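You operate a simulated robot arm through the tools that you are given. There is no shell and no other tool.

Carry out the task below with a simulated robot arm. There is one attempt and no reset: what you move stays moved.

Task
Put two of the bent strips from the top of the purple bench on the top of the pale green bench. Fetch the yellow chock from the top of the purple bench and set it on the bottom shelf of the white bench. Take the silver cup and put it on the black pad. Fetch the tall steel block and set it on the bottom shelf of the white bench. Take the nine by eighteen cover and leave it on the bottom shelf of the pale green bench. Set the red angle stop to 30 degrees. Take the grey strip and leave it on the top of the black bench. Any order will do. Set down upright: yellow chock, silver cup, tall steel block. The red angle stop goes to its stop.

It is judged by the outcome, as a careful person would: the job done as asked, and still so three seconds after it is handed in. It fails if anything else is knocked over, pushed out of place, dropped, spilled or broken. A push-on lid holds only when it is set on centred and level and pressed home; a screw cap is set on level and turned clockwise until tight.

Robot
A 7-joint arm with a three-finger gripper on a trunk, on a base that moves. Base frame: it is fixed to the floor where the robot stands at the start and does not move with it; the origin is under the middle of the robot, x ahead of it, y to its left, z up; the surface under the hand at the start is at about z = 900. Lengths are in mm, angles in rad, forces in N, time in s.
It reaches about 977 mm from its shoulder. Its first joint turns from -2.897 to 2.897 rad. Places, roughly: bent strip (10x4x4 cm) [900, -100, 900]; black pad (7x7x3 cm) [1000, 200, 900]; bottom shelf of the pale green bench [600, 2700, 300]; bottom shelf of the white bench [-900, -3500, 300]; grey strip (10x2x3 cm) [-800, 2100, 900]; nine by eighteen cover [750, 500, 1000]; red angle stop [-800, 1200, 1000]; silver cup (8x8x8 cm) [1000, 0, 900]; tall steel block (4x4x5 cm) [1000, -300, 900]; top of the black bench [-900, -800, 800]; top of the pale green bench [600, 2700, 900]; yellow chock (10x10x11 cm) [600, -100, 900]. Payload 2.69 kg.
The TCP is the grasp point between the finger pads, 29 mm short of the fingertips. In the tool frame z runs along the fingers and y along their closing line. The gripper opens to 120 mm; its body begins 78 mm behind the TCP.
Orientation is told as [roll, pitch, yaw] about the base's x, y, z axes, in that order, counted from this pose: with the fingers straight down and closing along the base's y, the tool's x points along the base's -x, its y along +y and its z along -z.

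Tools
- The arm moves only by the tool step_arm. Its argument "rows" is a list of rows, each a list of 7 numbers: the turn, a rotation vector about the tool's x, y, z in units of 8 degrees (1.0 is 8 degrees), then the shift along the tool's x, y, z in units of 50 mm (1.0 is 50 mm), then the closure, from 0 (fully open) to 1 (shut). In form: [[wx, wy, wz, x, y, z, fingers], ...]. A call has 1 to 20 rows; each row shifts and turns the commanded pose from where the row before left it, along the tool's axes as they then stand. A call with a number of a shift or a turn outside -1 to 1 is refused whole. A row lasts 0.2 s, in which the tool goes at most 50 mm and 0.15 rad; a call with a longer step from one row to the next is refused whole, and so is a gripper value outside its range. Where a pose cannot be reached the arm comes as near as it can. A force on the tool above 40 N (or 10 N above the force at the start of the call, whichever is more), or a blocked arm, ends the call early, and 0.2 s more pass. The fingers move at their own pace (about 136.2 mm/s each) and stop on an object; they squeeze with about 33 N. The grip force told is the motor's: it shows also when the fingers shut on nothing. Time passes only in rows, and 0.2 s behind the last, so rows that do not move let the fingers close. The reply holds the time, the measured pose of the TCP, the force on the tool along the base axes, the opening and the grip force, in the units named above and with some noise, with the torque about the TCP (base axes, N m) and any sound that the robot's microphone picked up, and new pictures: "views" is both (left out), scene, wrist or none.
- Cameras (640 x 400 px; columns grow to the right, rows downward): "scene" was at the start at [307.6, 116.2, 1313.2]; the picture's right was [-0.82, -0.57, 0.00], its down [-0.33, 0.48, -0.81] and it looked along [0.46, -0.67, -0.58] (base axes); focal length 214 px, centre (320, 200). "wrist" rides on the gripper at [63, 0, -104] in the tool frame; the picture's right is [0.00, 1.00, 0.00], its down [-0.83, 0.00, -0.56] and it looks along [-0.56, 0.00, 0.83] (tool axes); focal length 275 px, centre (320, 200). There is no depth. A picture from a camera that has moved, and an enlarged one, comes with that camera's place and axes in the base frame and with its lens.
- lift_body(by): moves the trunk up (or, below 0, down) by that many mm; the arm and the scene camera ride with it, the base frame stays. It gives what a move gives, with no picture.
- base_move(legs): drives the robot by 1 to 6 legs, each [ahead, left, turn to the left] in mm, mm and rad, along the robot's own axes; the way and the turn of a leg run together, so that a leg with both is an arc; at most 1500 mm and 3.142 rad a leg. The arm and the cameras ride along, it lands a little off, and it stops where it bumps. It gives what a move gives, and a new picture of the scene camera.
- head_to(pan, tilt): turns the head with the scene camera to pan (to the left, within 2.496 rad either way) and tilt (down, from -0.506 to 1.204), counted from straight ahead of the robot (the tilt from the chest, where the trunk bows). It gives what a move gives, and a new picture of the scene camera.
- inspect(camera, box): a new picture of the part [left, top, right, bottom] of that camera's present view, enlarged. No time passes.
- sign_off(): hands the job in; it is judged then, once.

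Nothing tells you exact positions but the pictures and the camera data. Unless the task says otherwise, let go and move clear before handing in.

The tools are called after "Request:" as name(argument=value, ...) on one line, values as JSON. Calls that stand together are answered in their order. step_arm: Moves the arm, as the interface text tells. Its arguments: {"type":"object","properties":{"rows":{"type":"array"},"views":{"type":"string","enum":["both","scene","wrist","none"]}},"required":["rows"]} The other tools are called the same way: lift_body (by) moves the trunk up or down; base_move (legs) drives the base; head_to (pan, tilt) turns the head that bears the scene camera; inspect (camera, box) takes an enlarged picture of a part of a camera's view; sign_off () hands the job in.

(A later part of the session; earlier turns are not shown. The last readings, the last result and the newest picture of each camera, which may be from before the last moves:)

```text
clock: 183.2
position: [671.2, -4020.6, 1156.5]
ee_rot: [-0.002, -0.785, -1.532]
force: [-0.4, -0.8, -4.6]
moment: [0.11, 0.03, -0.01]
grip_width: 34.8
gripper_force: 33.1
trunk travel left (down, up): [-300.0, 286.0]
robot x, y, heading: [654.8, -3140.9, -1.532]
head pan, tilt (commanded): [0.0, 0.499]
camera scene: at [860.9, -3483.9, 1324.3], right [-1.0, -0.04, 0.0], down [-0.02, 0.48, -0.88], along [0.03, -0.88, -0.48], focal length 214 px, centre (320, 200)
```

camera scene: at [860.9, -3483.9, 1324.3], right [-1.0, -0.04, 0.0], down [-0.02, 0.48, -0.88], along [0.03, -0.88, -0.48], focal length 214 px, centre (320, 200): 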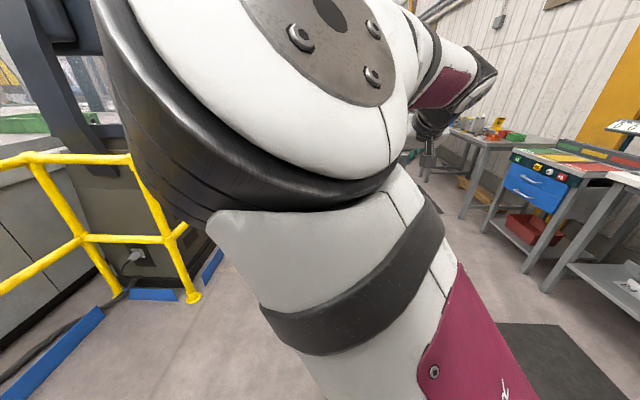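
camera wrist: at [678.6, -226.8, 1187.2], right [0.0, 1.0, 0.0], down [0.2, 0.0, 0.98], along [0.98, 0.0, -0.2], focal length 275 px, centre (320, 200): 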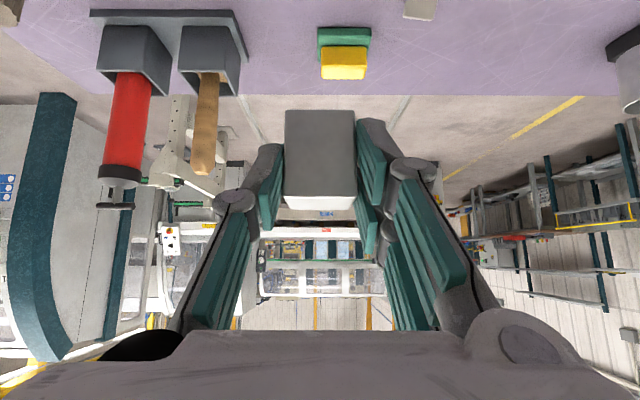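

Position is good. Turning to face the bench and stepping left so the block lands clear of the chock.

Request:
base_move(legs=[[0, 0, -1.61], [0, 80, 0]])

Request:
lift_body(by=-295)

Request:
step_arm(rows=[[0, 0, 0, 0, 0, 0, 1]], views="both")

```text
clock: 188.3
position: [-223.5, -3170.0, 1157.3]
ee_rot: [-0.002, -0.783, 3.101]
force: [0.0, 0.4, -4.3]
moment: [0.03, -0.13, 0.01]
grip_width: 34.8
gripper_force: 33.1
trunk travel left (down, up): [-300.0, 286.0]
robot x, y, heading: [653.4, -3221.0, 3.101]
head pan, tilt (commanded): [0.0, 0.499]
camera scene: at [300.4, -3401.4, 1324.3], right [0.04, 1.0, 0.0], down [0.48, -0.02, -0.88], along [-0.88, 0.04, -0.48], focal length 214 px, centre (320, 200)
```

scene: 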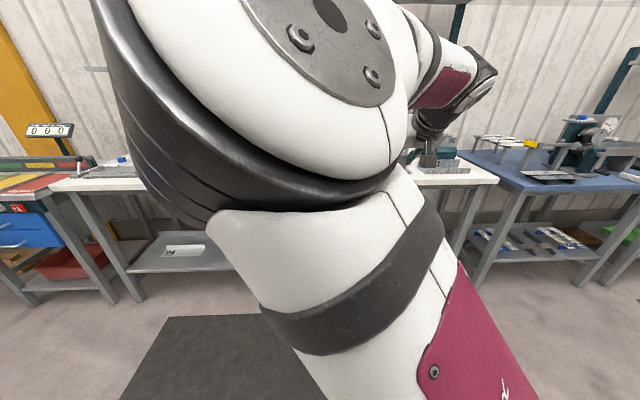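

```text
clock: 191.3
position: [-215.6, -3109.2, 858.8]
ee_rot: [-0.03, -0.777, 2.995]
force: [-0.5, 0.0, -4.6]
moment: [0.0, -0.07, 0.01]
grip_width: 34.8
gripper_force: 32.7
trunk travel left (down, up): [-5.0, 581.0]
robot x, y, heading: [653.1, -3224.5, 3.103]
head pan, tilt (commanded): [0.0, 0.499]
```

```text
clock: 191.9
position: [-216.1, -3109.5, 857.1]
ee_rot: [-0.043, -0.774, 3.002]
force: [1.5, -0.3, -3.9]
moment: [-0.05, -0.09, 0.01]
grip_width: 34.7
gripper_force: 33.3
trunk travel left (down, up): [-5.0, 581.0]
robot x, y, heading: [652.1, -3224.4, 3.094]
head pan, tilt (commanded): [0.0, 0.499]
stopped in row 1: the arm was blocked; the commanded pose is now the measured one
camera scene: at [257.6, -3391.4, 1046.2], right [0.13, 0.99, 0.0], down [0.31, -0.04, -0.95], along [-0.94, 0.12, -0.31], focal length 214 px, centre (320, 200)
camera wrist: at [-99.4, -3130.7, 889.3], right [-0.17, -0.99, -0.03], down [-0.21, 0.0, 0.98], along [-0.96, 0.17, -0.21], focal length 275 px, centre (320, 200)
```

scene: 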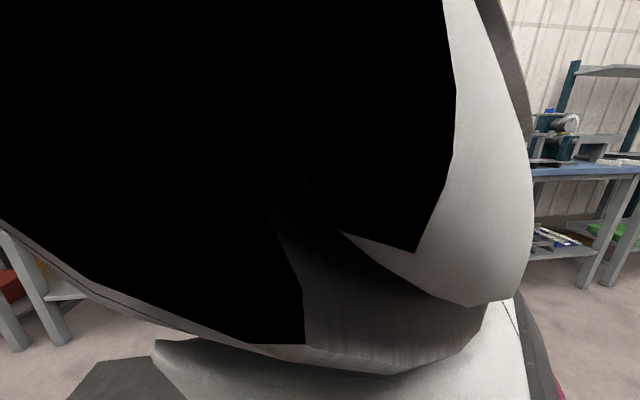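
wrist: 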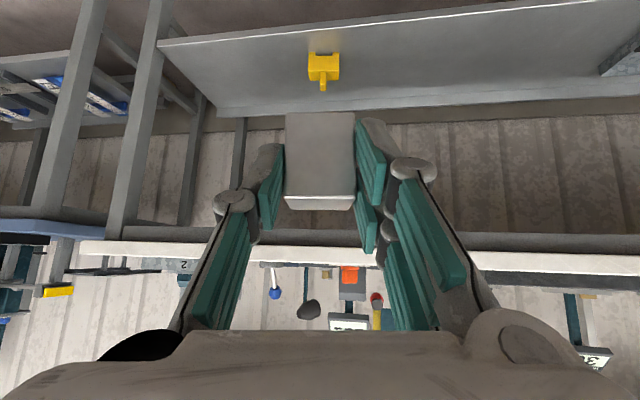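

The elbow touched the head again. Moving the arm forward to free it, then turning the head aside.

Request:
step_arm(rows=[[0, 0, 0, -0.5, 0, 0.5, 1], [0, 0, 0, -0.5, 0, 0.5, 1], [0, 0, 0, -0.5, 0, 0.5, 1], [0, 0, 0, 0, 0, 0, 1]], views="scene")

```text
clock: 192.9
position: [-321.8, -3091.4, 859.1]
ee_rot: [-0.03, -0.776, 2.998]
force: [-0.4, 0.4, -4.3]
moment: [-0.03, -0.12, -0.06]
grip_width: 34.7
gripper_force: 33.7
trunk travel left (down, up): [-5.0, 581.0]
robot x, y, heading: [654.4, -3224.9, 3.098]
head pan, tilt (commanded): [0.0, 0.499]
camera scene: at [259.2, -3399.6, 1029.6], right [0.04, 1.0, 0.0], down [0.48, -0.02, -0.88], along [-0.88, 0.04, -0.48], focal length 214 px, centre (320, 200)
```

scene: 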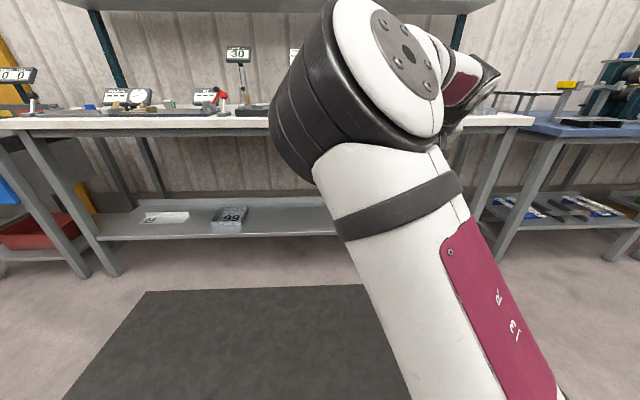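

Head is free. Straightening the hand, shifting it to y≈-3200, and lowering in front of the bench.

Request:
step_arm(rows=[[-0.215, -0.06, 0, 0, 0.5, 0, 1], [-0.7, 0, -0.715, 0, 0.5, 0, 1], [0, 0, 0, 0.4, 0.5, 0.4, 1], [0, 0, 0, 0.5, 0.4, 0.5, 1], [0, 0, 0, 0.5, 0.3, 0.5, 1], [0, 0, 0, 0.5, 0, 0.5, 1], [0, 0, 0, 0.5, 0, 0.5, 1], [0, 0, 0, 0.5, 0, 0.5, 1], [0, 0, 0, 0.5, 0, 0.5, 1], [0, 0, 0, 0.5, 0, 0.5, 1], [0, 0, 0, 0.5, 0, 0.5, 1], [0, 0, 0, 0, 0, 0, 1]], views="both")

```text
clock: 195.5
position: [-330.7, -3199.2, 546.2]
ee_rot: [-0.001, -0.786, 3.14]
force: [-0.7, -0.6, -3.7]
moment: [-0.03, -0.11, 0.03]
grip_width: 34.6
gripper_force: 33.7
trunk travel left (down, up): [-5.0, 581.0]
robot x, y, heading: [651.2, -3224.4, 3.096]
head pan, tilt (commanded): [0.0, 0.499]
camera scene: at [259.1, -3399.7, 1029.6], right [0.04, 1.0, 0.0], down [0.48, -0.02, -0.88], along [-0.88, 0.04, -0.48], focal length 214 px, centre (320, 200)
camera wrist: at [-211.9, -3200.2, 577.5], right [0.0, -1.0, 0.0], down [-0.2, 0.0, 0.98], along [-0.98, 0.0, -0.2], focal length 275 px, centre (320, 200)
```

scene: 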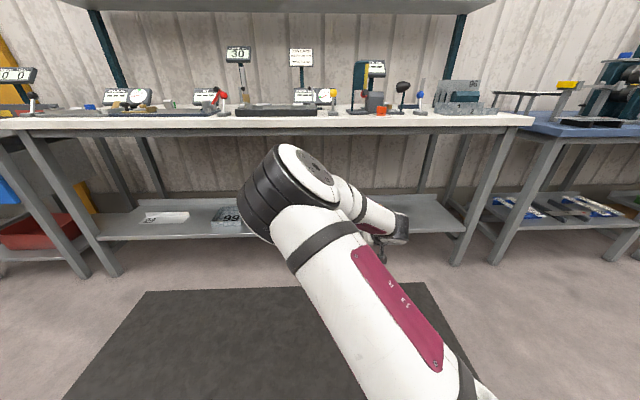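
wrist: 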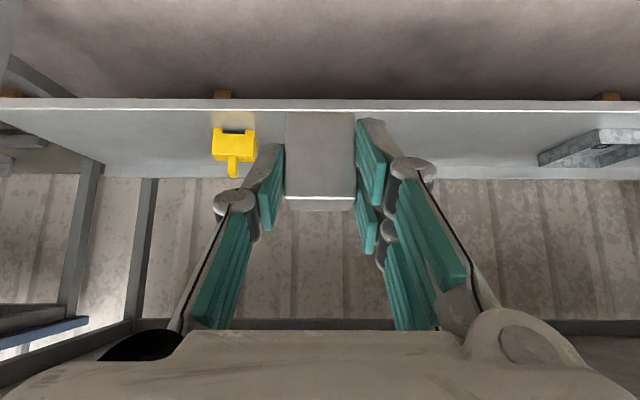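

Lowering to just above shelf height, then driving in.

Request:
step_arm(rows=[[0, 0, 0, 0.5, 0, 0.5, 1], [0, 0, 0, 0.5, 0, 0.5, 1], [0, 0, 0, 0.5, 0, 0.5, 1], [0, 0, 0, 0.5, 0, 0.5, 1], [0, 0, 0, 0, 0, 0, 1]], views="none")

Request:
base_move(legs=[[300, 0, 0]])

Request:
step_arm(rows=[[0, 0, 0, 0, 0, 0, 1]], views="wrist")

```text
clock: 196.7
position: [-328.3, -3201.3, 405.3]
ee_rot: [-0.002, -0.785, 3.139]
force: [-0.2, -0.2, -4.6]
moment: [-0.01, -0.08, 0.0]
grip_width: 34.7
gripper_force: 33.4
trunk travel left (down, up): [-5.0, 581.0]
robot x, y, heading: [655.4, -3226.7, 3.098]
head pan, tilt (commanded): [0.0, 0.499]
```

```text
clock: 198.7
position: [-627.6, -3183.8, 404.7]
ee_rot: [-0.001, -0.785, 3.135]
force: [0.0, -0.1, -4.7]
moment: [0.01, -0.12, -0.01]
grip_width: 34.8
gripper_force: 33.0
trunk travel left (down, up): [-5.0, 581.0]
robot x, y, heading: [354.8, -3212.1, 3.09]
head pan, tilt (commanded): [0.0, 0.499]
camera scene: at [-39.8, -3384.8, 1029.6], right [0.05, 1.0, 0.0], down [0.48, -0.02, -0.88], along [-0.88, 0.04, -0.48], focal length 214 px, centre (320, 200)
```

scene: 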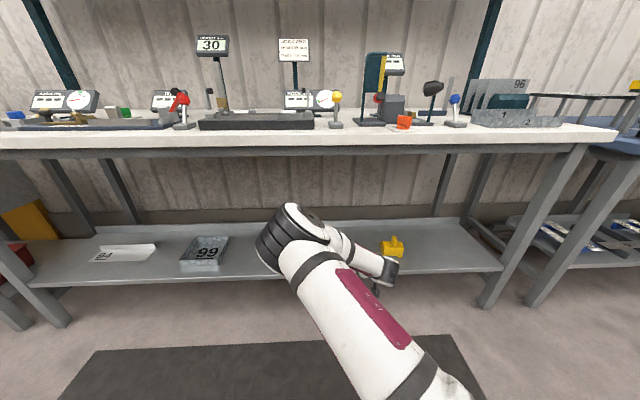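

```text
clock: 199.1
position: [-627.4, -3183.8, 404.7]
ee_rot: [-0.001, -0.784, 3.135]
force: [1.0, 0.5, -2.9]
moment: [-0.03, -0.14, 0.0]
grip_width: 34.8
gripper_force: 32.8
trunk travel left (down, up): [-5.0, 581.0]
robot x, y, heading: [352.7, -3210.8, 3.1]
head pan, tilt (commanded): [0.0, 0.499]
camera wrist: at [-508.3, -3184.9, 434.6], right [0.0, -1.0, -0.01], down [-0.2, 0.0, 0.98], along [-0.98, 0.01, -0.2], focal length 275 px, centre (320, 200)
```

wrist: 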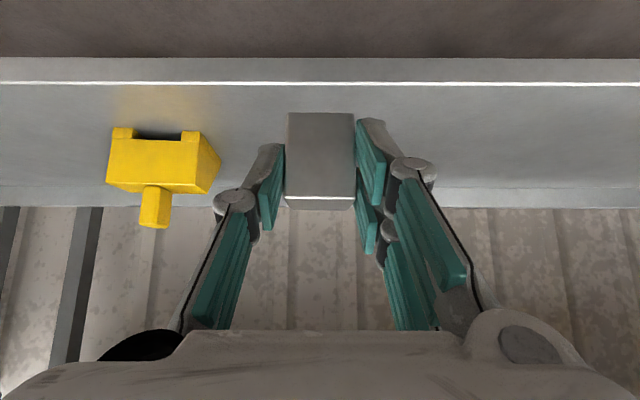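

Good alignment, chock to the left in view. Driving in 160 mm more, then lowering.

Request:
base_move(legs=[[160, 0, 0]])

Request:
step_arm(rows=[[0, 0, 0, 0.25, 0, 0.25, 1], [0, 0, 0, 0.25, 0, 0.25, 1], [0, 0, 0, 0.15, 0, 0.15, 1], [0, 0, 0, 0, 0, 0, 1]], views="wrist")

```text
clock: 200.5
position: [-786.5, -3172.9, 405.3]
ee_rot: [0.0, -0.785, 3.132]
force: [0.4, 0.9, -4.2]
moment: [0.01, -0.14, 0.01]
grip_width: 34.7
gripper_force: 33.3
trunk travel left (down, up): [-5.0, 581.0]
robot x, y, heading: [194.0, -3206.7, 3.096]
head pan, tilt (commanded): [0.0, 0.499]
camera scene: at [-199.5, -3375.9, 1029.6], right [0.05, 1.0, 0.0], down [0.48, -0.02, -0.88], along [-0.88, 0.04, -0.48], focal length 214 px, centre (320, 200)
```

scene: 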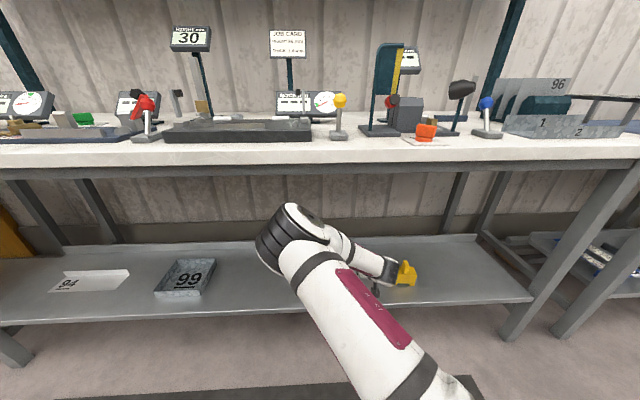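

```text
clock: 201.5
position: [-786.4, -3172.1, 356.8]
ee_rot: [-0.002, -0.784, 3.133]
force: [-0.5, 1.2, -3.1]
moment: [0.02, -0.1, -0.02]
grip_width: 34.5
gripper_force: 33.2
trunk travel left (down, up): [-5.0, 581.0]
robot x, y, heading: [198.1, -3203.7, 3.088]
head pan, tilt (commanded): [0.0, 0.499]
camera wrist: at [-666.8, -3175.2, 388.5], right [-0.01, -1.0, 0.0], down [-0.2, 0.0, 0.98], along [-0.98, 0.01, -0.2], focal length 275 px, centre (320, 200)
```

wrist: 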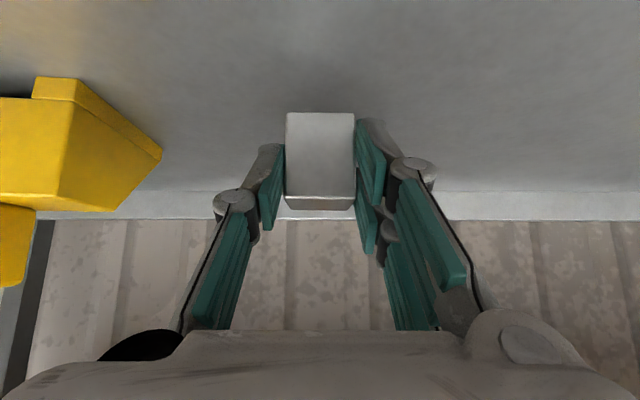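

Request:
step_arm(rows=[[0, 0, 0, 0.1, 0, 0.1, 1], [0, 0, 0, 0.04, 0, 0.04, 1], [0, 0, 0, 0.03, 0, 0.03, 1], [0, 0, 0, 0, 0, 0, 1]], views="none")

```text
clock: 202.5
position: [-785.9, -3172.9, 346.0]
ee_rot: [-0.003, -0.782, 3.134]
force: [-0.4, 0.1, -3.1]
moment: [0.02, -0.1, -0.03]
grip_width: 34.7
gripper_force: 33.1
trunk travel left (down, up): [-5.0, 581.0]
robot x, y, heading: [193.1, -3202.2, 3.093]
head pan, tilt (commanded): [0.0, 0.499]
```

Request:
step_arm(rows=[[0, 0, 0, 0.03, 0, 0.03, 1], [0, 0, 0, 0.03, 0, 0.03, 1], [0, 0, 0, 0, 0, 0, 1]], views="none")

```text
clock: 203.3
position: [-783.7, -3173.2, 342.7]
ee_rot: [-0.001, -0.785, 3.132]
force: [-0.6, 1.4, -4.4]
moment: [-0.01, -0.13, 0.01]
grip_width: 34.8
gripper_force: 32.3
trunk travel left (down, up): [-5.0, 581.0]
robot x, y, heading: [196.2, -3203.1, 3.092]
head pan, tilt (commanded): [0.0, 0.499]
```

Request:
step_arm(rows=[[0, 0, 0, 0.03, 0, 0.03, 1], [0, 0, 0, 0.03, 0, 0.03, 1], [0, 0, 0, 0, 0, 0, 1]], views="wrist")

```text
clock: 204.1
position: [-786.5, -3172.4, 340.7]
ee_rot: [-0.001, -0.791, 3.13]
force: [-0.3, 0.4, 19.7]
moment: [-0.01, 0.12, 0.01]
grip_width: 34.6
gripper_force: 33.1
trunk travel left (down, up): [-5.0, 581.0]
robot x, y, heading: [194.5, -3201.8, 3.096]
head pan, tilt (commanded): [0.0, 0.499]
camera wrist: at [-668.3, -3174.4, 370.0], right [-0.01, -1.0, 0.0], down [-0.19, 0.0, 0.98], along [-0.98, 0.01, -0.19], focal length 275 px, centre (320, 200)
```

wrist: 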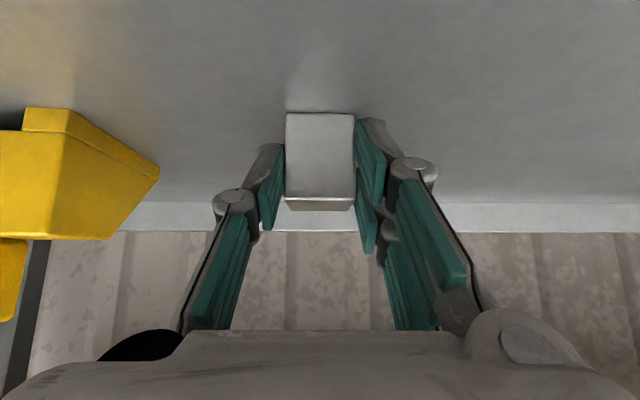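

Firm contact. Relieving a millimetre, releasing and withdrawing.

Request:
step_arm(rows=[[0, 0, 0, -0.025, 0, -0.025, 1], [0, 0, 0, 0, 0, 0, 0.7], [0, 0, 0, 0, 0, 0, 0.5], [0, 0, 0, 0, 0, 0, 0.5], [0, 0, 0, 0, 0, -0.4, 0.5], [0, 0, 0, 0, 0, -0.8, 0.5], [0, 0, 0, 0, 0, -0.8, 0.5], [0, 0, 0, 0, 0, 0, 0.5]], views="wrist")

```text
clock: 205.9
position: [-713.3, -3172.8, 414.8]
ee_rot: [-0.002, -0.785, 3.132]
force: [-0.1, 0.5, -0.6]
moment: [-0.02, -0.01, 0.02]
grip_width: 60.0
gripper_force: 0.1
trunk travel left (down, up): [-5.0, 581.0]
robot x, y, heading: [195.6, -3202.0, 3.09]
head pan, tilt (commanded): [0.0, 0.499]
camera wrist: at [-595.2, -3174.4, 446.1], right [-0.01, -1.0, 0.0], down [-0.2, 0.0, 0.98], along [-0.98, 0.01, -0.2], focal length 275 px, centre (320, 200)
```

wrist: 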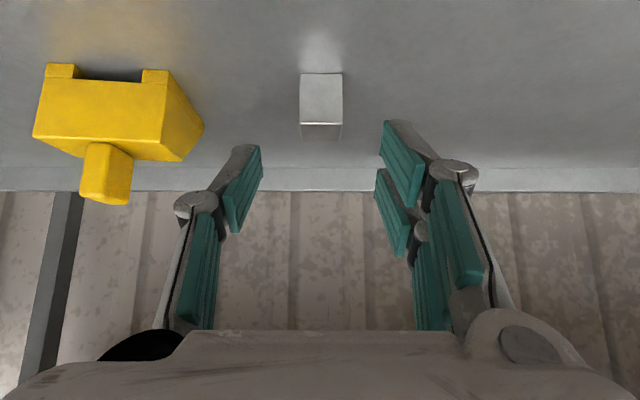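

Both the block and chock stand upright on the white bench's bottom shelf. Backing out, raising trunk and arm.

Request:
base_move(legs=[[-450, 0, 0]])

Request:
lift_body(by=295)

Request:
step_arm(rows=[[0, 0, 0, -0.6, 0, -0.6, 0.4], [0, 0, 0, -0.6, 0, -0.6, 0.4], [0, 0, 0, -0.6, 0, -0.6, 0.4], [0, 0, 0, -0.6, 0, -0.6, 0.4], [0, 0, 0, -0.6, 0, -0.6, 0.4], [0, 0, 0, -0.6, 0, -0.6, 0.4], [0, 0, 0, -0.6, 0, -0.6, 0.4], [0, 0, 0, -0.6, 0, -0.6, 0.4], [0, 0, 0, -0.6, 0, -0.6, 0.4], [0, 0, 0, -0.6, 0, -0.6, 0.4], [0, 0.9375, 0, 0, 0, 0, 0.4], [0, 0.9375, 0, 0, 0, 0, 0.4], [0, 0.9375, 0, 0, 0, 0, 0.4], [0, 0.9375, 0, 0, 0, 0, 0.4], [0, 0.9375, 0, 0, 0, 0, 0.4], [0, 0.9375, 0, 0, 0, 0, 0.4], [0, 0, 0, 0, 0, 0, 0.4]], views="both")

```text
clock: 208.7
position: [-250.2, -3201.6, 415.5]
ee_rot: [-0.002, -0.787, 3.141]
force: [-0.6, 1.0, 0.4]
moment: [0.0, 0.01, 0.01]
grip_width: 60.2
gripper_force: 0.0
trunk travel left (down, up): [-5.0, 581.0]
robot x, y, heading: [656.8, -3224.9, 3.099]
head pan, tilt (commanded): [0.0, 0.499]
camera scene: at [266.6, -3400.4, 1029.7], right [0.04, 1.0, 0.0], down [0.48, -0.02, -0.88], along [-0.88, 0.04, -0.48], focal length 214 px, centre (320, 200)
```

scene: 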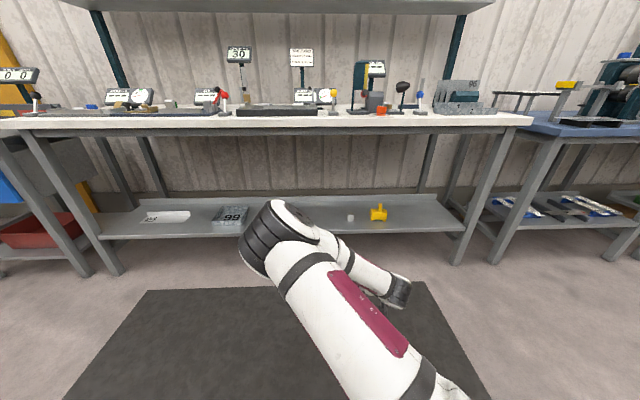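

```text
clock: 211.7
position: [-249.8, -3201.4, 710.3]
ee_rot: [0.0, -0.784, 3.141]
force: [-0.1, 0.1, 0.1]
moment: [0.0, 0.0, 0.06]
grip_width: 59.9
gripper_force: 0.1
trunk travel left (down, up): [-300.0, 286.0]
robot x, y, heading: [660.5, -3225.4, 3.102]
head pan, tilt (commanded): [0.0, 0.499]
```

```text
clock: 215.2
position: [-249.4, -3202.5, 1135.3]
ee_rot: [-0.002, 0.004, 3.141]
force: [-0.1, 0.1, -0.8]
moment: [-0.02, 0.03, 0.01]
grip_width: 71.9
gripper_force: 0.0
trunk travel left (down, up): [-300.0, 286.0]
robot x, y, heading: [660.5, -3223.1, 3.1]
head pan, tilt (commanded): [0.0, 0.499]
camera scene: at [307.9, -3402.0, 1324.3], right [0.04, 1.0, 0.0], down [0.48, -0.02, -0.88], along [-0.88, 0.04, -0.48], focal length 214 px, centre (320, 200)
camera wrist: at [-186.6, -3202.9, 1239.7], right [0.0, -1.0, 0.0], down [-0.83, 0.0, 0.55], along [-0.55, 0.0, -0.83], focal length 275 px, centre (320, 200)
```

scene: 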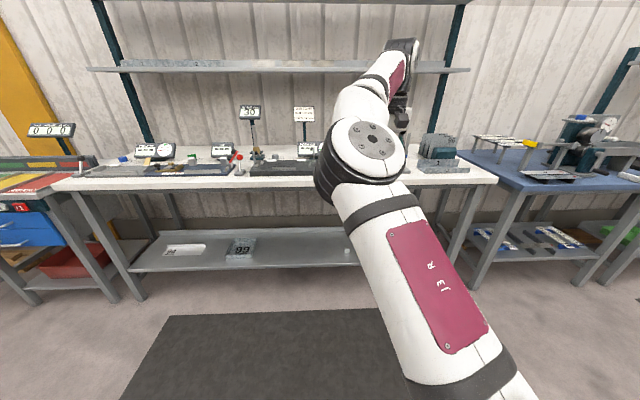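
wrist: 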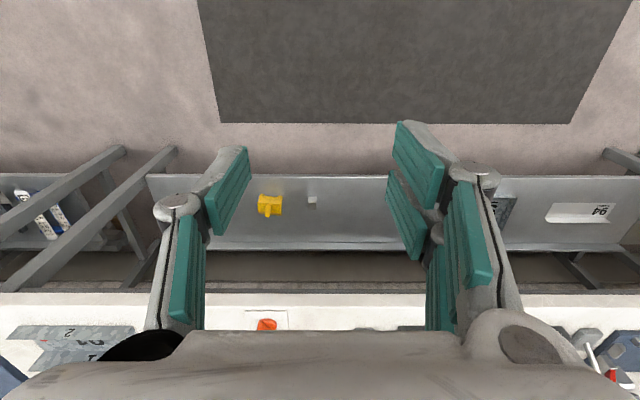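

Both items are visible standing on the shelf. Retracting the hand toward the robot's right-front so the elbow stays clear of the head.

Request:
step_arm(rows=[[0, 0, 0, 0.2, -0.85, 0, 0.4], [0, 0, 0, 0.3, -0.85, 0, 0.4], [0, 0, 0, 0.5, -0.7, 0, 0.4], [0, 0, 0, 0.6, -0.7, 0, 0.4], [0, 0, 0, 0.7, -0.6, -0.1, 0.4], [0, 0, 0, 0.8, -0.5, -0.2, 0.4], [0, 0, 0, 0.8, -0.3, -0.2, 0.4], [0, 0, 0, 0.8, -0.3, -0.2, 0.4], [0, 0, 0, 0.8, -0.3, -0.2, 0.4], [0, 0, 0, 0, 0, 0, 0.4]], views="scene")

```text
clock: 217.4
position: [23.7, -2945.2, 1178.8]
ee_rot: [-0.002, 0.001, 3.139]
force: [0.1, -0.4, 0.0]
moment: [-0.01, -0.05, -0.01]
grip_width: 71.8
gripper_force: 0.0
trunk travel left (down, up): [-300.0, 286.0]
robot x, y, heading: [658.0, -3224.1, 3.101]
head pan, tilt (commanded): [0.0, 0.499]
camera scene: at [307.8, -3402.0, 1324.3], right [0.04, 1.0, 0.0], down [0.48, -0.02, -0.88], along [-0.88, 0.04, -0.48], focal length 214 px, centre (320, 200)
```

scene: 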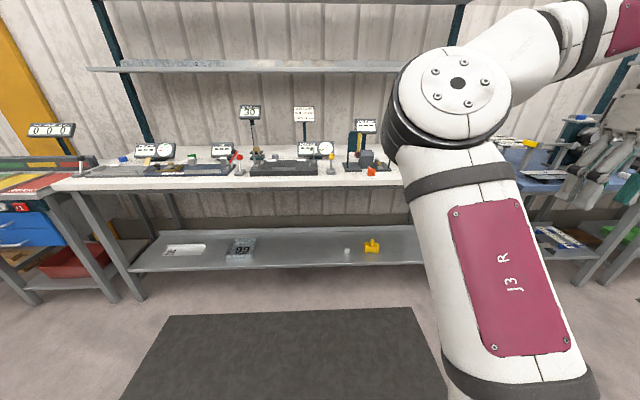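

Good travel pose. Driving back to the purple bench for the bent strips.

Request:
base_move(legs=[[0, 0, -1.53], [0, 760, 0], [1500, 0, 0], [1500, 0, 0]])

```text
clock: 239.6
position: [250.5, 462.9, 1178.3]
ee_rot: [-0.001, -0.001, 1.567]
force: [-0.9, 0.1, 0.2]
moment: [0.02, -0.01, 0.02]
grip_width: 72.1
gripper_force: 0.1
trunk travel left (down, up): [-300.0, 286.0]
robot x, y, heading: [-31.4, -174.9, 1.523]
head pan, tilt (commanded): [0.0, 0.499]
camera scene: at [-203.0, 180.8, 1324.3], right [1.0, -0.04, 0.0], down [-0.02, -0.48, -0.88], along [0.04, 0.88, -0.48], focal length 214 px, centre (320, 200)
```

scene: 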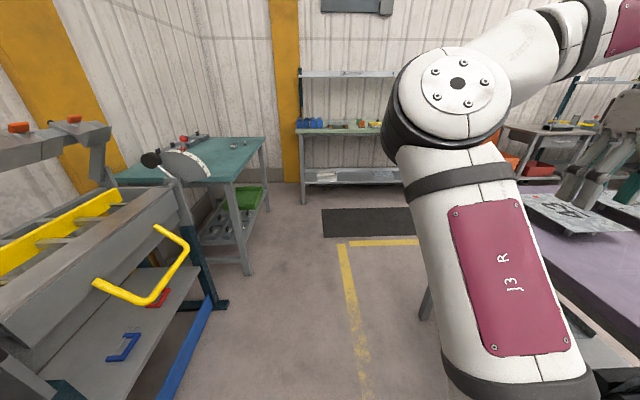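

I'm in front of the purple bench facing the green bench. Shifting back from the bench, then turning to face it.

Request:
base_move(legs=[[0, 90, 0], [0, 0, -1.523]])

Request:
step_arm(rows=[[0, 0, 0, 0, 0, 0, 0.2]], views="wrist")

```text
clock: 244.3
position: [533.2, -394.1, 1178.6]
ee_rot: [-0.002, -0.001, 0.077]
force: [-0.6, 0.6, -0.5]
moment: [-0.01, -0.01, 0.05]
grip_width: 72.3
gripper_force: 0.1
trunk travel left (down, up): [-300.0, 286.0]
robot x, y, heading: [-122.0, -167.6, 0.041]
head pan, tilt (commanded): [0.0, 0.499]
camera scene: at [219.0, 34.2, 1324.3], right [0.04, -1.0, 0.0], down [-0.48, -0.02, -0.88], along [0.88, 0.04, -0.48], focal length 214 px, centre (320, 200)
```

scene: 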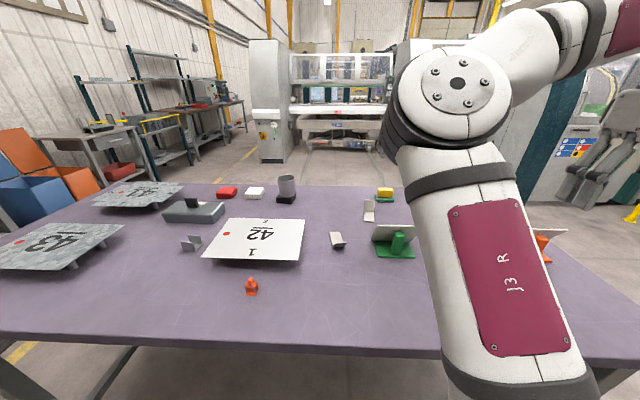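

```text
clock: 244.7
position: [533.8, -393.9, 1179.1]
ee_rot: [-0.001, 0.0, 0.078]
force: [-0.1, 0.0, -0.7]
moment: [0.03, 0.0, 0.0]
grip_width: 95.9
gripper_force: 0.0
trunk travel left (down, up): [-300.0, 286.0]
robot x, y, heading: [-124.0, -168.6, 0.042]
head pan, tilt (commanded): [0.0, 0.499]
camera wrist: at [471.5, -400.0, 1283.8], right [-0.08, 1.0, 0.0], down [0.83, 0.07, 0.56], along [0.55, 0.05, -0.83], focal length 275 px, centre (320, 200)
```

wrist: 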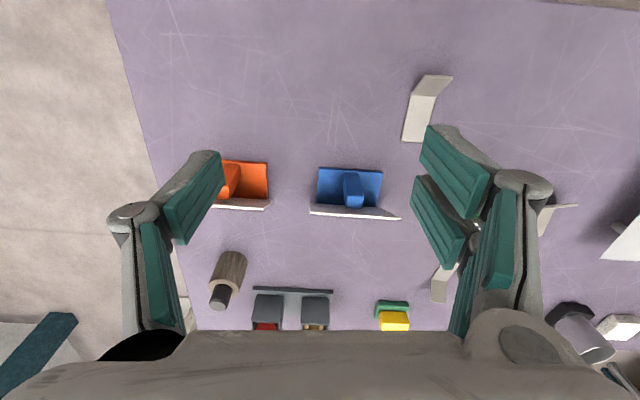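

Strip C is near (559, -247). Moving the hand over it for a close look.

Request:
step_arm(rows=[[0, 0, 0, -0.15, 0.7, 0.4, 0.2], [0, 0, 0, -0.15, 0.7, 0.4, 0.2], [0, 0, 0, -0.15, 0.7, 0.4, 0.2], [0, 0, 0, -0.15, 0.7, 0.4, 0.2], [0, 0, 0, 0, 0, 0, 0.2]], views="both")

Request:
inspect(camera="wrist", box=[200, 40, 440, 220])

```text
clock: 245.9
position: [551.6, -254.2, 1097.7]
ee_rot: [-0.002, 0.001, 0.079]
force: [-0.5, -1.2, 0.1]
moment: [0.04, -0.04, -0.01]
grip_width: 96.0
gripper_force: 0.1
trunk travel left (down, up): [-300.0, 286.0]
robot x, y, heading: [-124.9, -167.7, 0.038]
head pan, tilt (commanded): [0.0, 0.499]
camera scene: at [218.9, 34.2, 1324.3], right [0.04, -1.0, 0.0], down [-0.48, -0.02, -0.88], along [0.88, 0.04, -0.48], focal length 214 px, centre (320, 200)
camera wrist: at [489.1, -260.2, 1203.1], right [-0.08, 1.0, 0.0], down [0.83, 0.07, 0.56], along [0.55, 0.04, -0.83], focal length 275 px, centre (320, 200)
```

scene: 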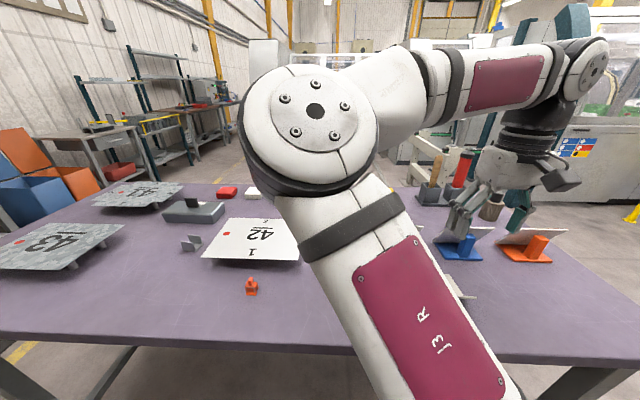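
wrist: 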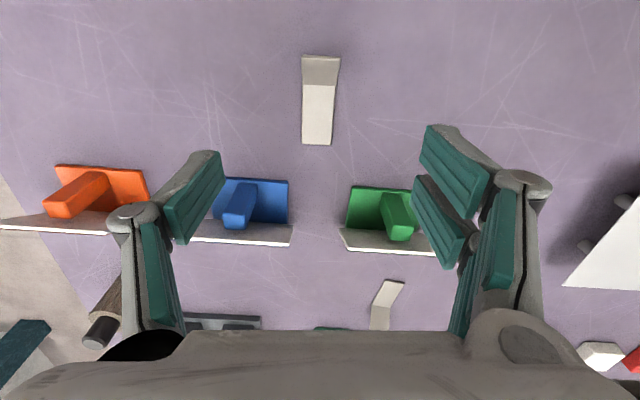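

```text
2.22 times, centred on (320, 130) of wrist
camera zoom: at [489.1, -260.2, 1203.1], right [-0.08, 1.0, 0.0], down [0.83, 0.07, 0.56], along [0.55, 0.04, -0.83], focal length 612 px, centre (320, 356)
```

zoom: 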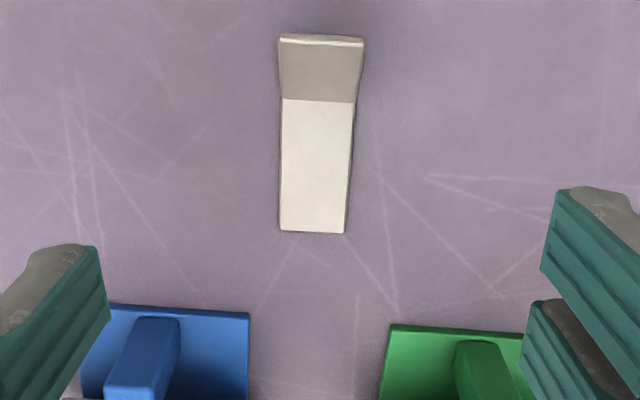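

Strip C: flat part x 547–612, flange rising back to (518, z≈929), 34 mm wide, nearly aligned with x. I'll grip it across its width at the flange; first descend to just above.

Request:
step_arm(rows=[[0, 0, 0.36, 0.28, -0.03, 0.5, 0.4], [0, 0, 0, 0.28, -0.03, 0.7, 0.4], [0, 0, 0, 0, 0, 0.7, 0.4], [0, 0, 0, 0, 0, 0.5, 0.4], [0, 0, 0, 0, 0, 0, 0.4]], views="wrist")

Request:
inspect(camera="wrist", box=[200, 60, 440, 260])

```text
clock: 247.1
position: [523.4, -259.5, 977.4]
ee_rot: [-0.002, 0.001, 0.029]
force: [0.1, -0.1, 0.1]
moment: [0.0, -0.01, -0.02]
grip_width: 72.2
gripper_force: 0.1
trunk travel left (down, up): [-300.0, 286.0]
robot x, y, heading: [-123.5, -166.8, 0.04]
head pan, tilt (commanded): [0.0, 0.499]
camera wrist: at [460.8, -262.0, 1082.5], right [-0.03, 1.0, 0.0], down [0.83, 0.03, 0.56], along [0.56, 0.02, -0.83], focal length 275 px, centre (320, 200)
```

wrist: 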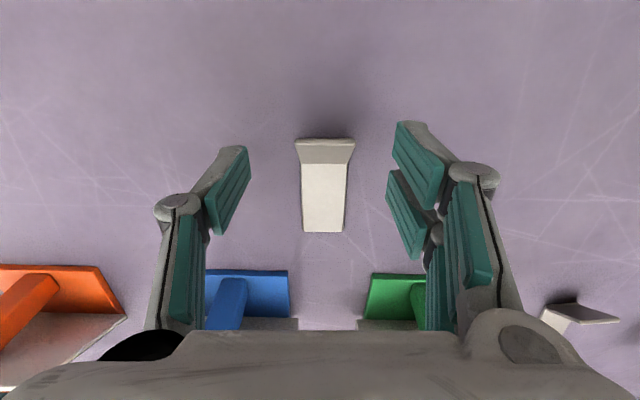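

```text
2.00 times, centred on (320, 160) of wrist
camera zoom: at [460.8, -262.0, 1082.5], right [-0.03, 1.0, 0.0], down [0.83, 0.03, 0.56], along [0.56, 0.02, -0.83], focal length 551 px, centre (320, 280)
```

zoom: 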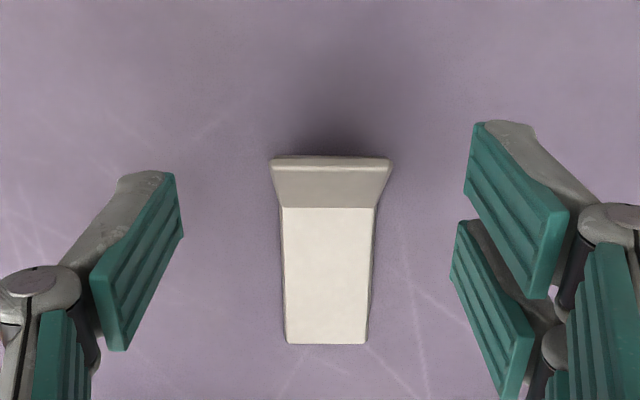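

Slight offsets corrected (+3 mm in x and y). Descending to grip height.

Request:
step_arm(rows=[[0, 0, 0, -0.07, 0.05, 0.4, 0.4], [0, 0, 0, 0, 0, 0.44, 0.4], [0, 0, 0, 0, 0, 0, 0.4]], views="wrist")

Request:
inspect(camera="wrist", box=[200, 60, 440, 260])

```text
clock: 247.9
position: [526.9, -255.1, 935.3]
ee_rot: [-0.001, -0.001, 0.028]
force: [-0.2, -0.3, 0.5]
moment: [0.04, -0.02, 0.02]
grip_width: 71.9
gripper_force: 0.1
trunk travel left (down, up): [-300.0, 286.0]
robot x, y, heading: [-120.2, -170.1, 0.038]
head pan, tilt (commanded): [0.0, 0.499]
camera wrist: at [463.9, -257.7, 1040.1], right [-0.03, 1.0, 0.0], down [0.83, 0.03, 0.56], along [0.56, 0.02, -0.83], focal length 275 px, centre (320, 200)
```

wrist: 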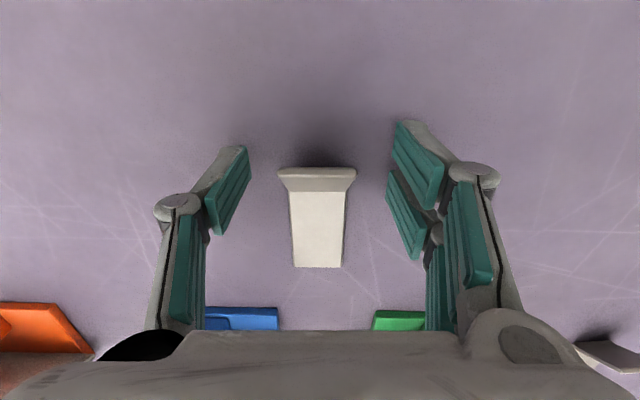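

```text
2.00 times, centred on (320, 160) of wrist
camera zoom: at [463.9, -257.7, 1040.1], right [-0.03, 1.0, 0.0], down [0.83, 0.03, 0.56], along [0.56, 0.02, -0.83], focal length 551 px, centre (320, 280)
```

zoom: 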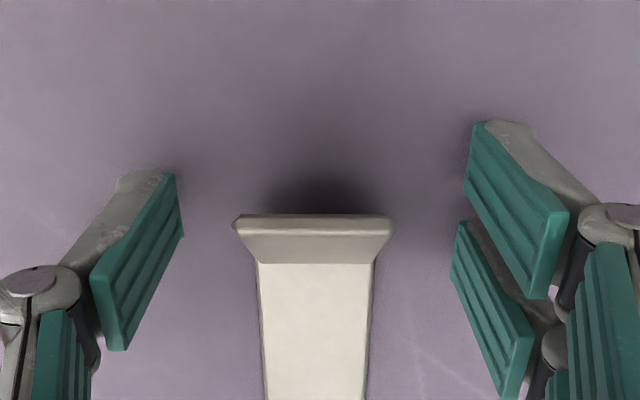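

The flange sits between all three finger pads. Closing.

Request:
step_arm(rows=[[0, 0, 0, 0, 0, 0, 0.7], [0, 0, 0, 0, 0, 0, 1], [0, 0, 0, 0, 0, 0, 1], [0, 0, 0, 0, 0, 0, 1]], views="wrist")

Request:
inspect(camera="wrist", box=[200, 60, 440, 260])

```text
clock: 248.9
position: [526.3, -255.6, 934.4]
ee_rot: [-0.002, 0.0, 0.028]
force: [-0.2, 1.1, 0.6]
moment: [0.0, 0.02, 0.01]
grip_width: 33.7
gripper_force: 32.8
trunk travel left (down, up): [-300.0, 286.0]
robot x, y, heading: [-123.6, -170.3, 0.043]
head pan, tilt (commanded): [0.0, 0.499]
camera wrist: at [463.9, -257.7, 1040.3], right [-0.03, 1.0, 0.0], down [0.83, 0.03, 0.56], along [0.56, 0.02, -0.83], focal length 275 px, centre (320, 200)
```

wrist: 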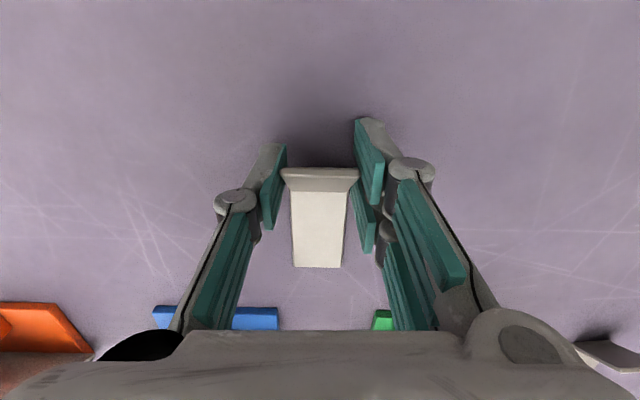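

```text
2.00 times, centred on (320, 160) of wrist
camera zoom: at [463.9, -257.7, 1040.3], right [-0.03, 1.0, 0.0], down [0.83, 0.03, 0.56], along [0.56, 0.02, -0.83], focal length 551 px, centre (320, 280)
```

zoom: 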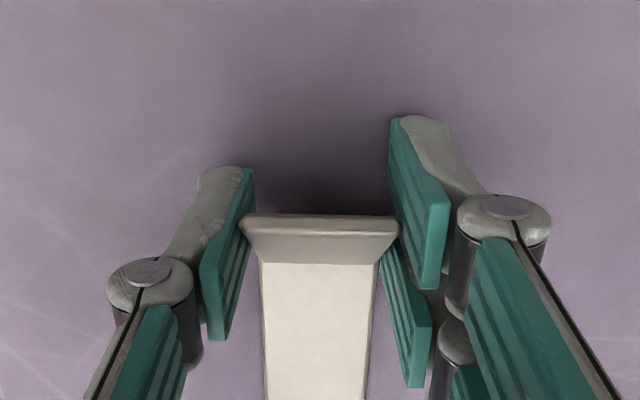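

Gripped at 33.7 mm. Lifting and checking that it holds.

Request:
step_arm(rows=[[0, 0, 0, 0, 0, -0.2, 1], [0, 0, 0, 0, 0, -0.5, 1], [0, 0, 0, 0, 0, -0.8, 1], [0, 0, 0, 0, 0, 0, 1]], views="both")

Request:
inspect(camera="wrist", box=[200, 60, 440, 260])

```text
clock: 249.9
position: [525.8, -254.0, 1010.7]
ee_rot: [-0.003, 0.001, 0.029]
force: [0.4, 0.2, -0.9]
moment: [-0.03, 0.03, 0.01]
grip_width: 33.8
gripper_force: 33.6
trunk travel left (down, up): [-300.0, 286.0]
robot x, y, heading: [-123.3, -167.7, 0.036]
head pan, tilt (commanded): [0.0, 0.499]
camera scene: at [219.0, 34.2, 1324.3], right [0.04, -1.0, 0.0], down [-0.48, -0.02, -0.88], along [0.88, 0.04, -0.48], focal length 214 px, centre (320, 200)
camera wrist: at [462.4, -256.7, 1115.6], right [-0.03, 1.0, 0.0], down [0.83, 0.03, 0.56], along [0.56, 0.02, -0.83], focal length 275 px, centre (320, 200)
```

scene: 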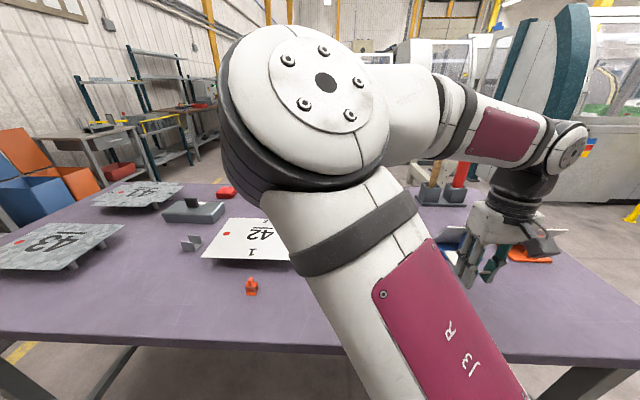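
wrist: 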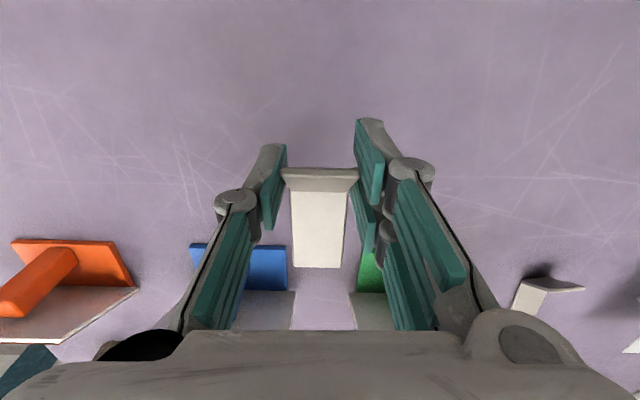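

```text
2.00 times, centred on (320, 160) of wrist
camera zoom: at [462.4, -256.7, 1115.6], right [-0.03, 1.0, 0.0], down [0.83, 0.03, 0.56], along [0.56, 0.02, -0.83], focal length 551 px, centre (320, 280)
```

zoom: 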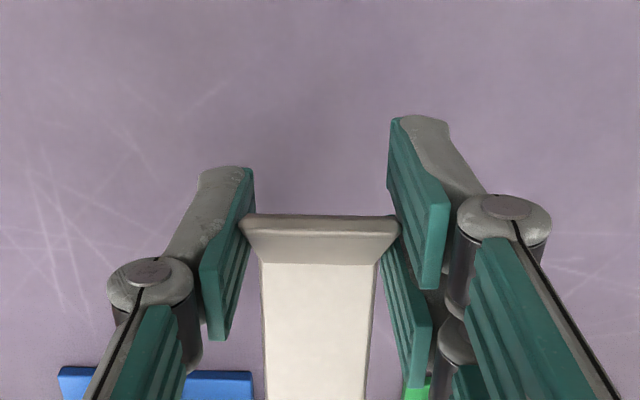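

The strip is held rigidly. Raising and shifting to the right travel pose.

Request:
step_arm(rows=[[0, 0, 0, 0, -0.5, -0.5, 1], [0, 0, 0, 0, -0.5, -0.56, 1], [0, 0, 0, 0, -0.5, -0.56, 1], [0, 0, 0, 0, -0.5, -0.56, 1], [0, 0, 0, 0, -0.5, -0.56, 1], [0, 0, 0, 0, -0.4, -0.56, 1], [0, 0, 0, 0, 0, 0, 1]], views="wrist")

```text
clock: 251.5
position: [529.9, -398.4, 1176.7]
ee_rot: [-0.003, 0.001, 0.028]
force: [0.1, 0.9, 0.4]
moment: [0.02, 0.06, 0.02]
grip_width: 33.8
gripper_force: 32.9
trunk travel left (down, up): [-300.0, 286.0]
robot x, y, heading: [-120.9, -165.9, 0.037]
head pan, tilt (commanded): [0.0, 0.499]
camera wrist: at [467.6, -401.2, 1282.3], right [-0.03, 1.0, 0.0], down [0.83, 0.03, 0.56], along [0.56, 0.02, -0.83], focal length 275 px, centre (320, 200)
```

wrist: 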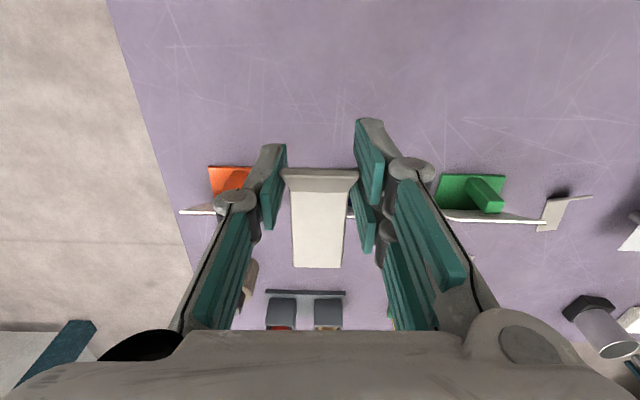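

Turning left and driving toward the pale green bench.

Request:
base_move(legs=[[0, 0, 1.533], [1500, 0, 0]])

Request:
head_to(pan=-0.2, tilt=0.45)

```text
clock: 262.8
position: [166.8, 2004.4, 1178.3]
ee_rot: [-0.002, -0.002, 1.537]
force: [-1.0, -1.0, -1.0]
moment: [0.0, 0.01, 0.0]
grip_width: 33.7
gripper_force: 32.9
trunk travel left (down, up): [-300.0, 286.0]
robot x, y, heading: [-105.6, 1369.0, 1.552]
head pan, tilt (commanded): [0.0, 0.499]
camera scene: at [-285.2, 1717.4, 1324.3], right [1.0, -0.02, 0.0], down [-0.01, -0.48, -0.88], along [0.02, 0.88, -0.48], focal length 214 px, centre (320, 200)
```

scene: 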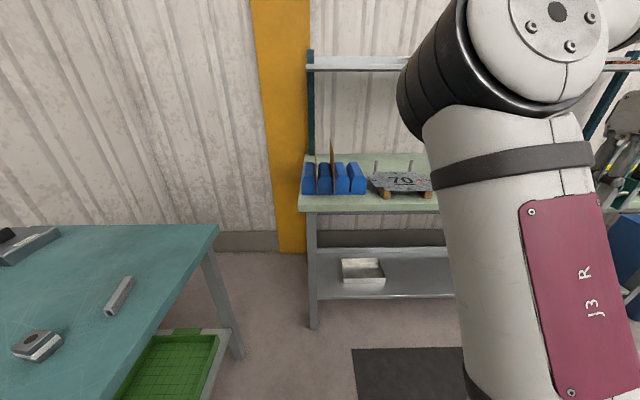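

```text
clock: 263.5
position: [165.9, 2005.4, 1176.8]
ee_rot: [-0.002, 0.0, 1.538]
force: [0.8, 0.5, -1.4]
moment: [-0.03, -0.02, -0.03]
grip_width: 33.6
gripper_force: 33.2
trunk travel left (down, up): [-300.0, 286.0]
robot x, y, heading: [-101.0, 1369.7, 1.548]
head pan, tilt (commanded): [-0.201, 0.45]
camera scene: at [-266.9, 1716.1, 1328.8], right [0.98, -0.22, 0.0], down [-0.1, -0.42, -0.9], along [0.2, 0.88, -0.44], focal length 214 px, centre (320, 200)
```

scene: 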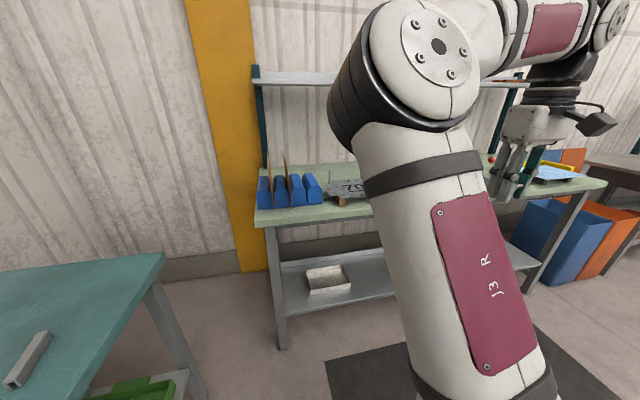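

Request:
step_arm(rows=[[0, 0, 0, 0, 0, 0, 1]], views="wrist")

Request:
head_to(pan=-0.7, tilt=0.35)

```text
clock: 263.9
position: [165.2, 2005.3, 1177.1]
ee_rot: [-0.002, 0.0, 1.539]
force: [-0.5, 0.8, -1.6]
moment: [-0.06, 0.02, -0.03]
grip_width: 33.7
gripper_force: 32.9
trunk travel left (down, up): [-300.0, 286.0]
robot x, y, heading: [-104.6, 1369.0, 1.551]
head pan, tilt (commanded): [-0.201, 0.45]
camera wrist: at [163.8, 1941.8, 1282.1], right [-1.0, 0.03, 0.0], down [0.02, 0.83, 0.56], along [0.02, 0.56, -0.83], focal length 275 px, centre (320, 200)
```

wrist: 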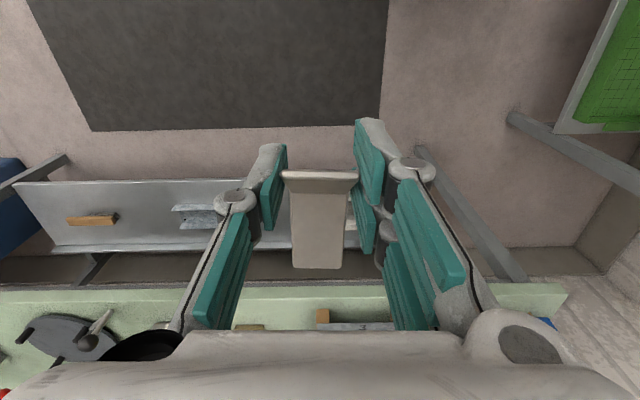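

```text
clock: 264.9
position: [164.9, 2005.4, 1176.3]
ee_rot: [-0.002, 0.0, 1.537]
force: [-0.7, -0.1, -0.1]
moment: [0.0, -0.03, 0.01]
grip_width: 33.8
gripper_force: 33.0
trunk travel left (down, up): [-300.0, 286.0]
robot x, y, heading: [-104.2, 1367.8, 1.545]
head pan, tilt (commanded): [-0.7, 0.351]
camera scene: at [-225.7, 1696.4, 1338.0], right [0.75, -0.66, 0.0], down [-0.23, -0.26, -0.94], along [0.62, 0.71, -0.34], focal length 214 px, centre (320, 200)
```

scene: 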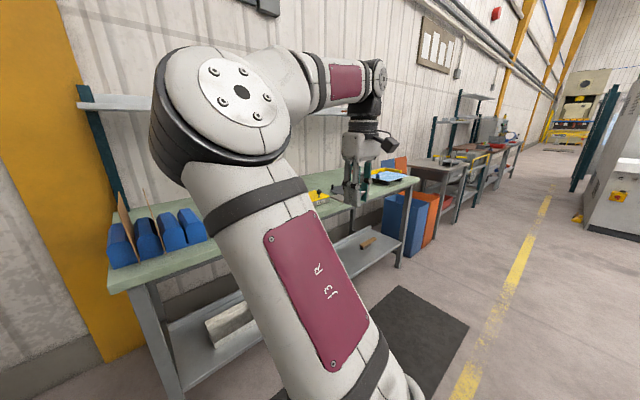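

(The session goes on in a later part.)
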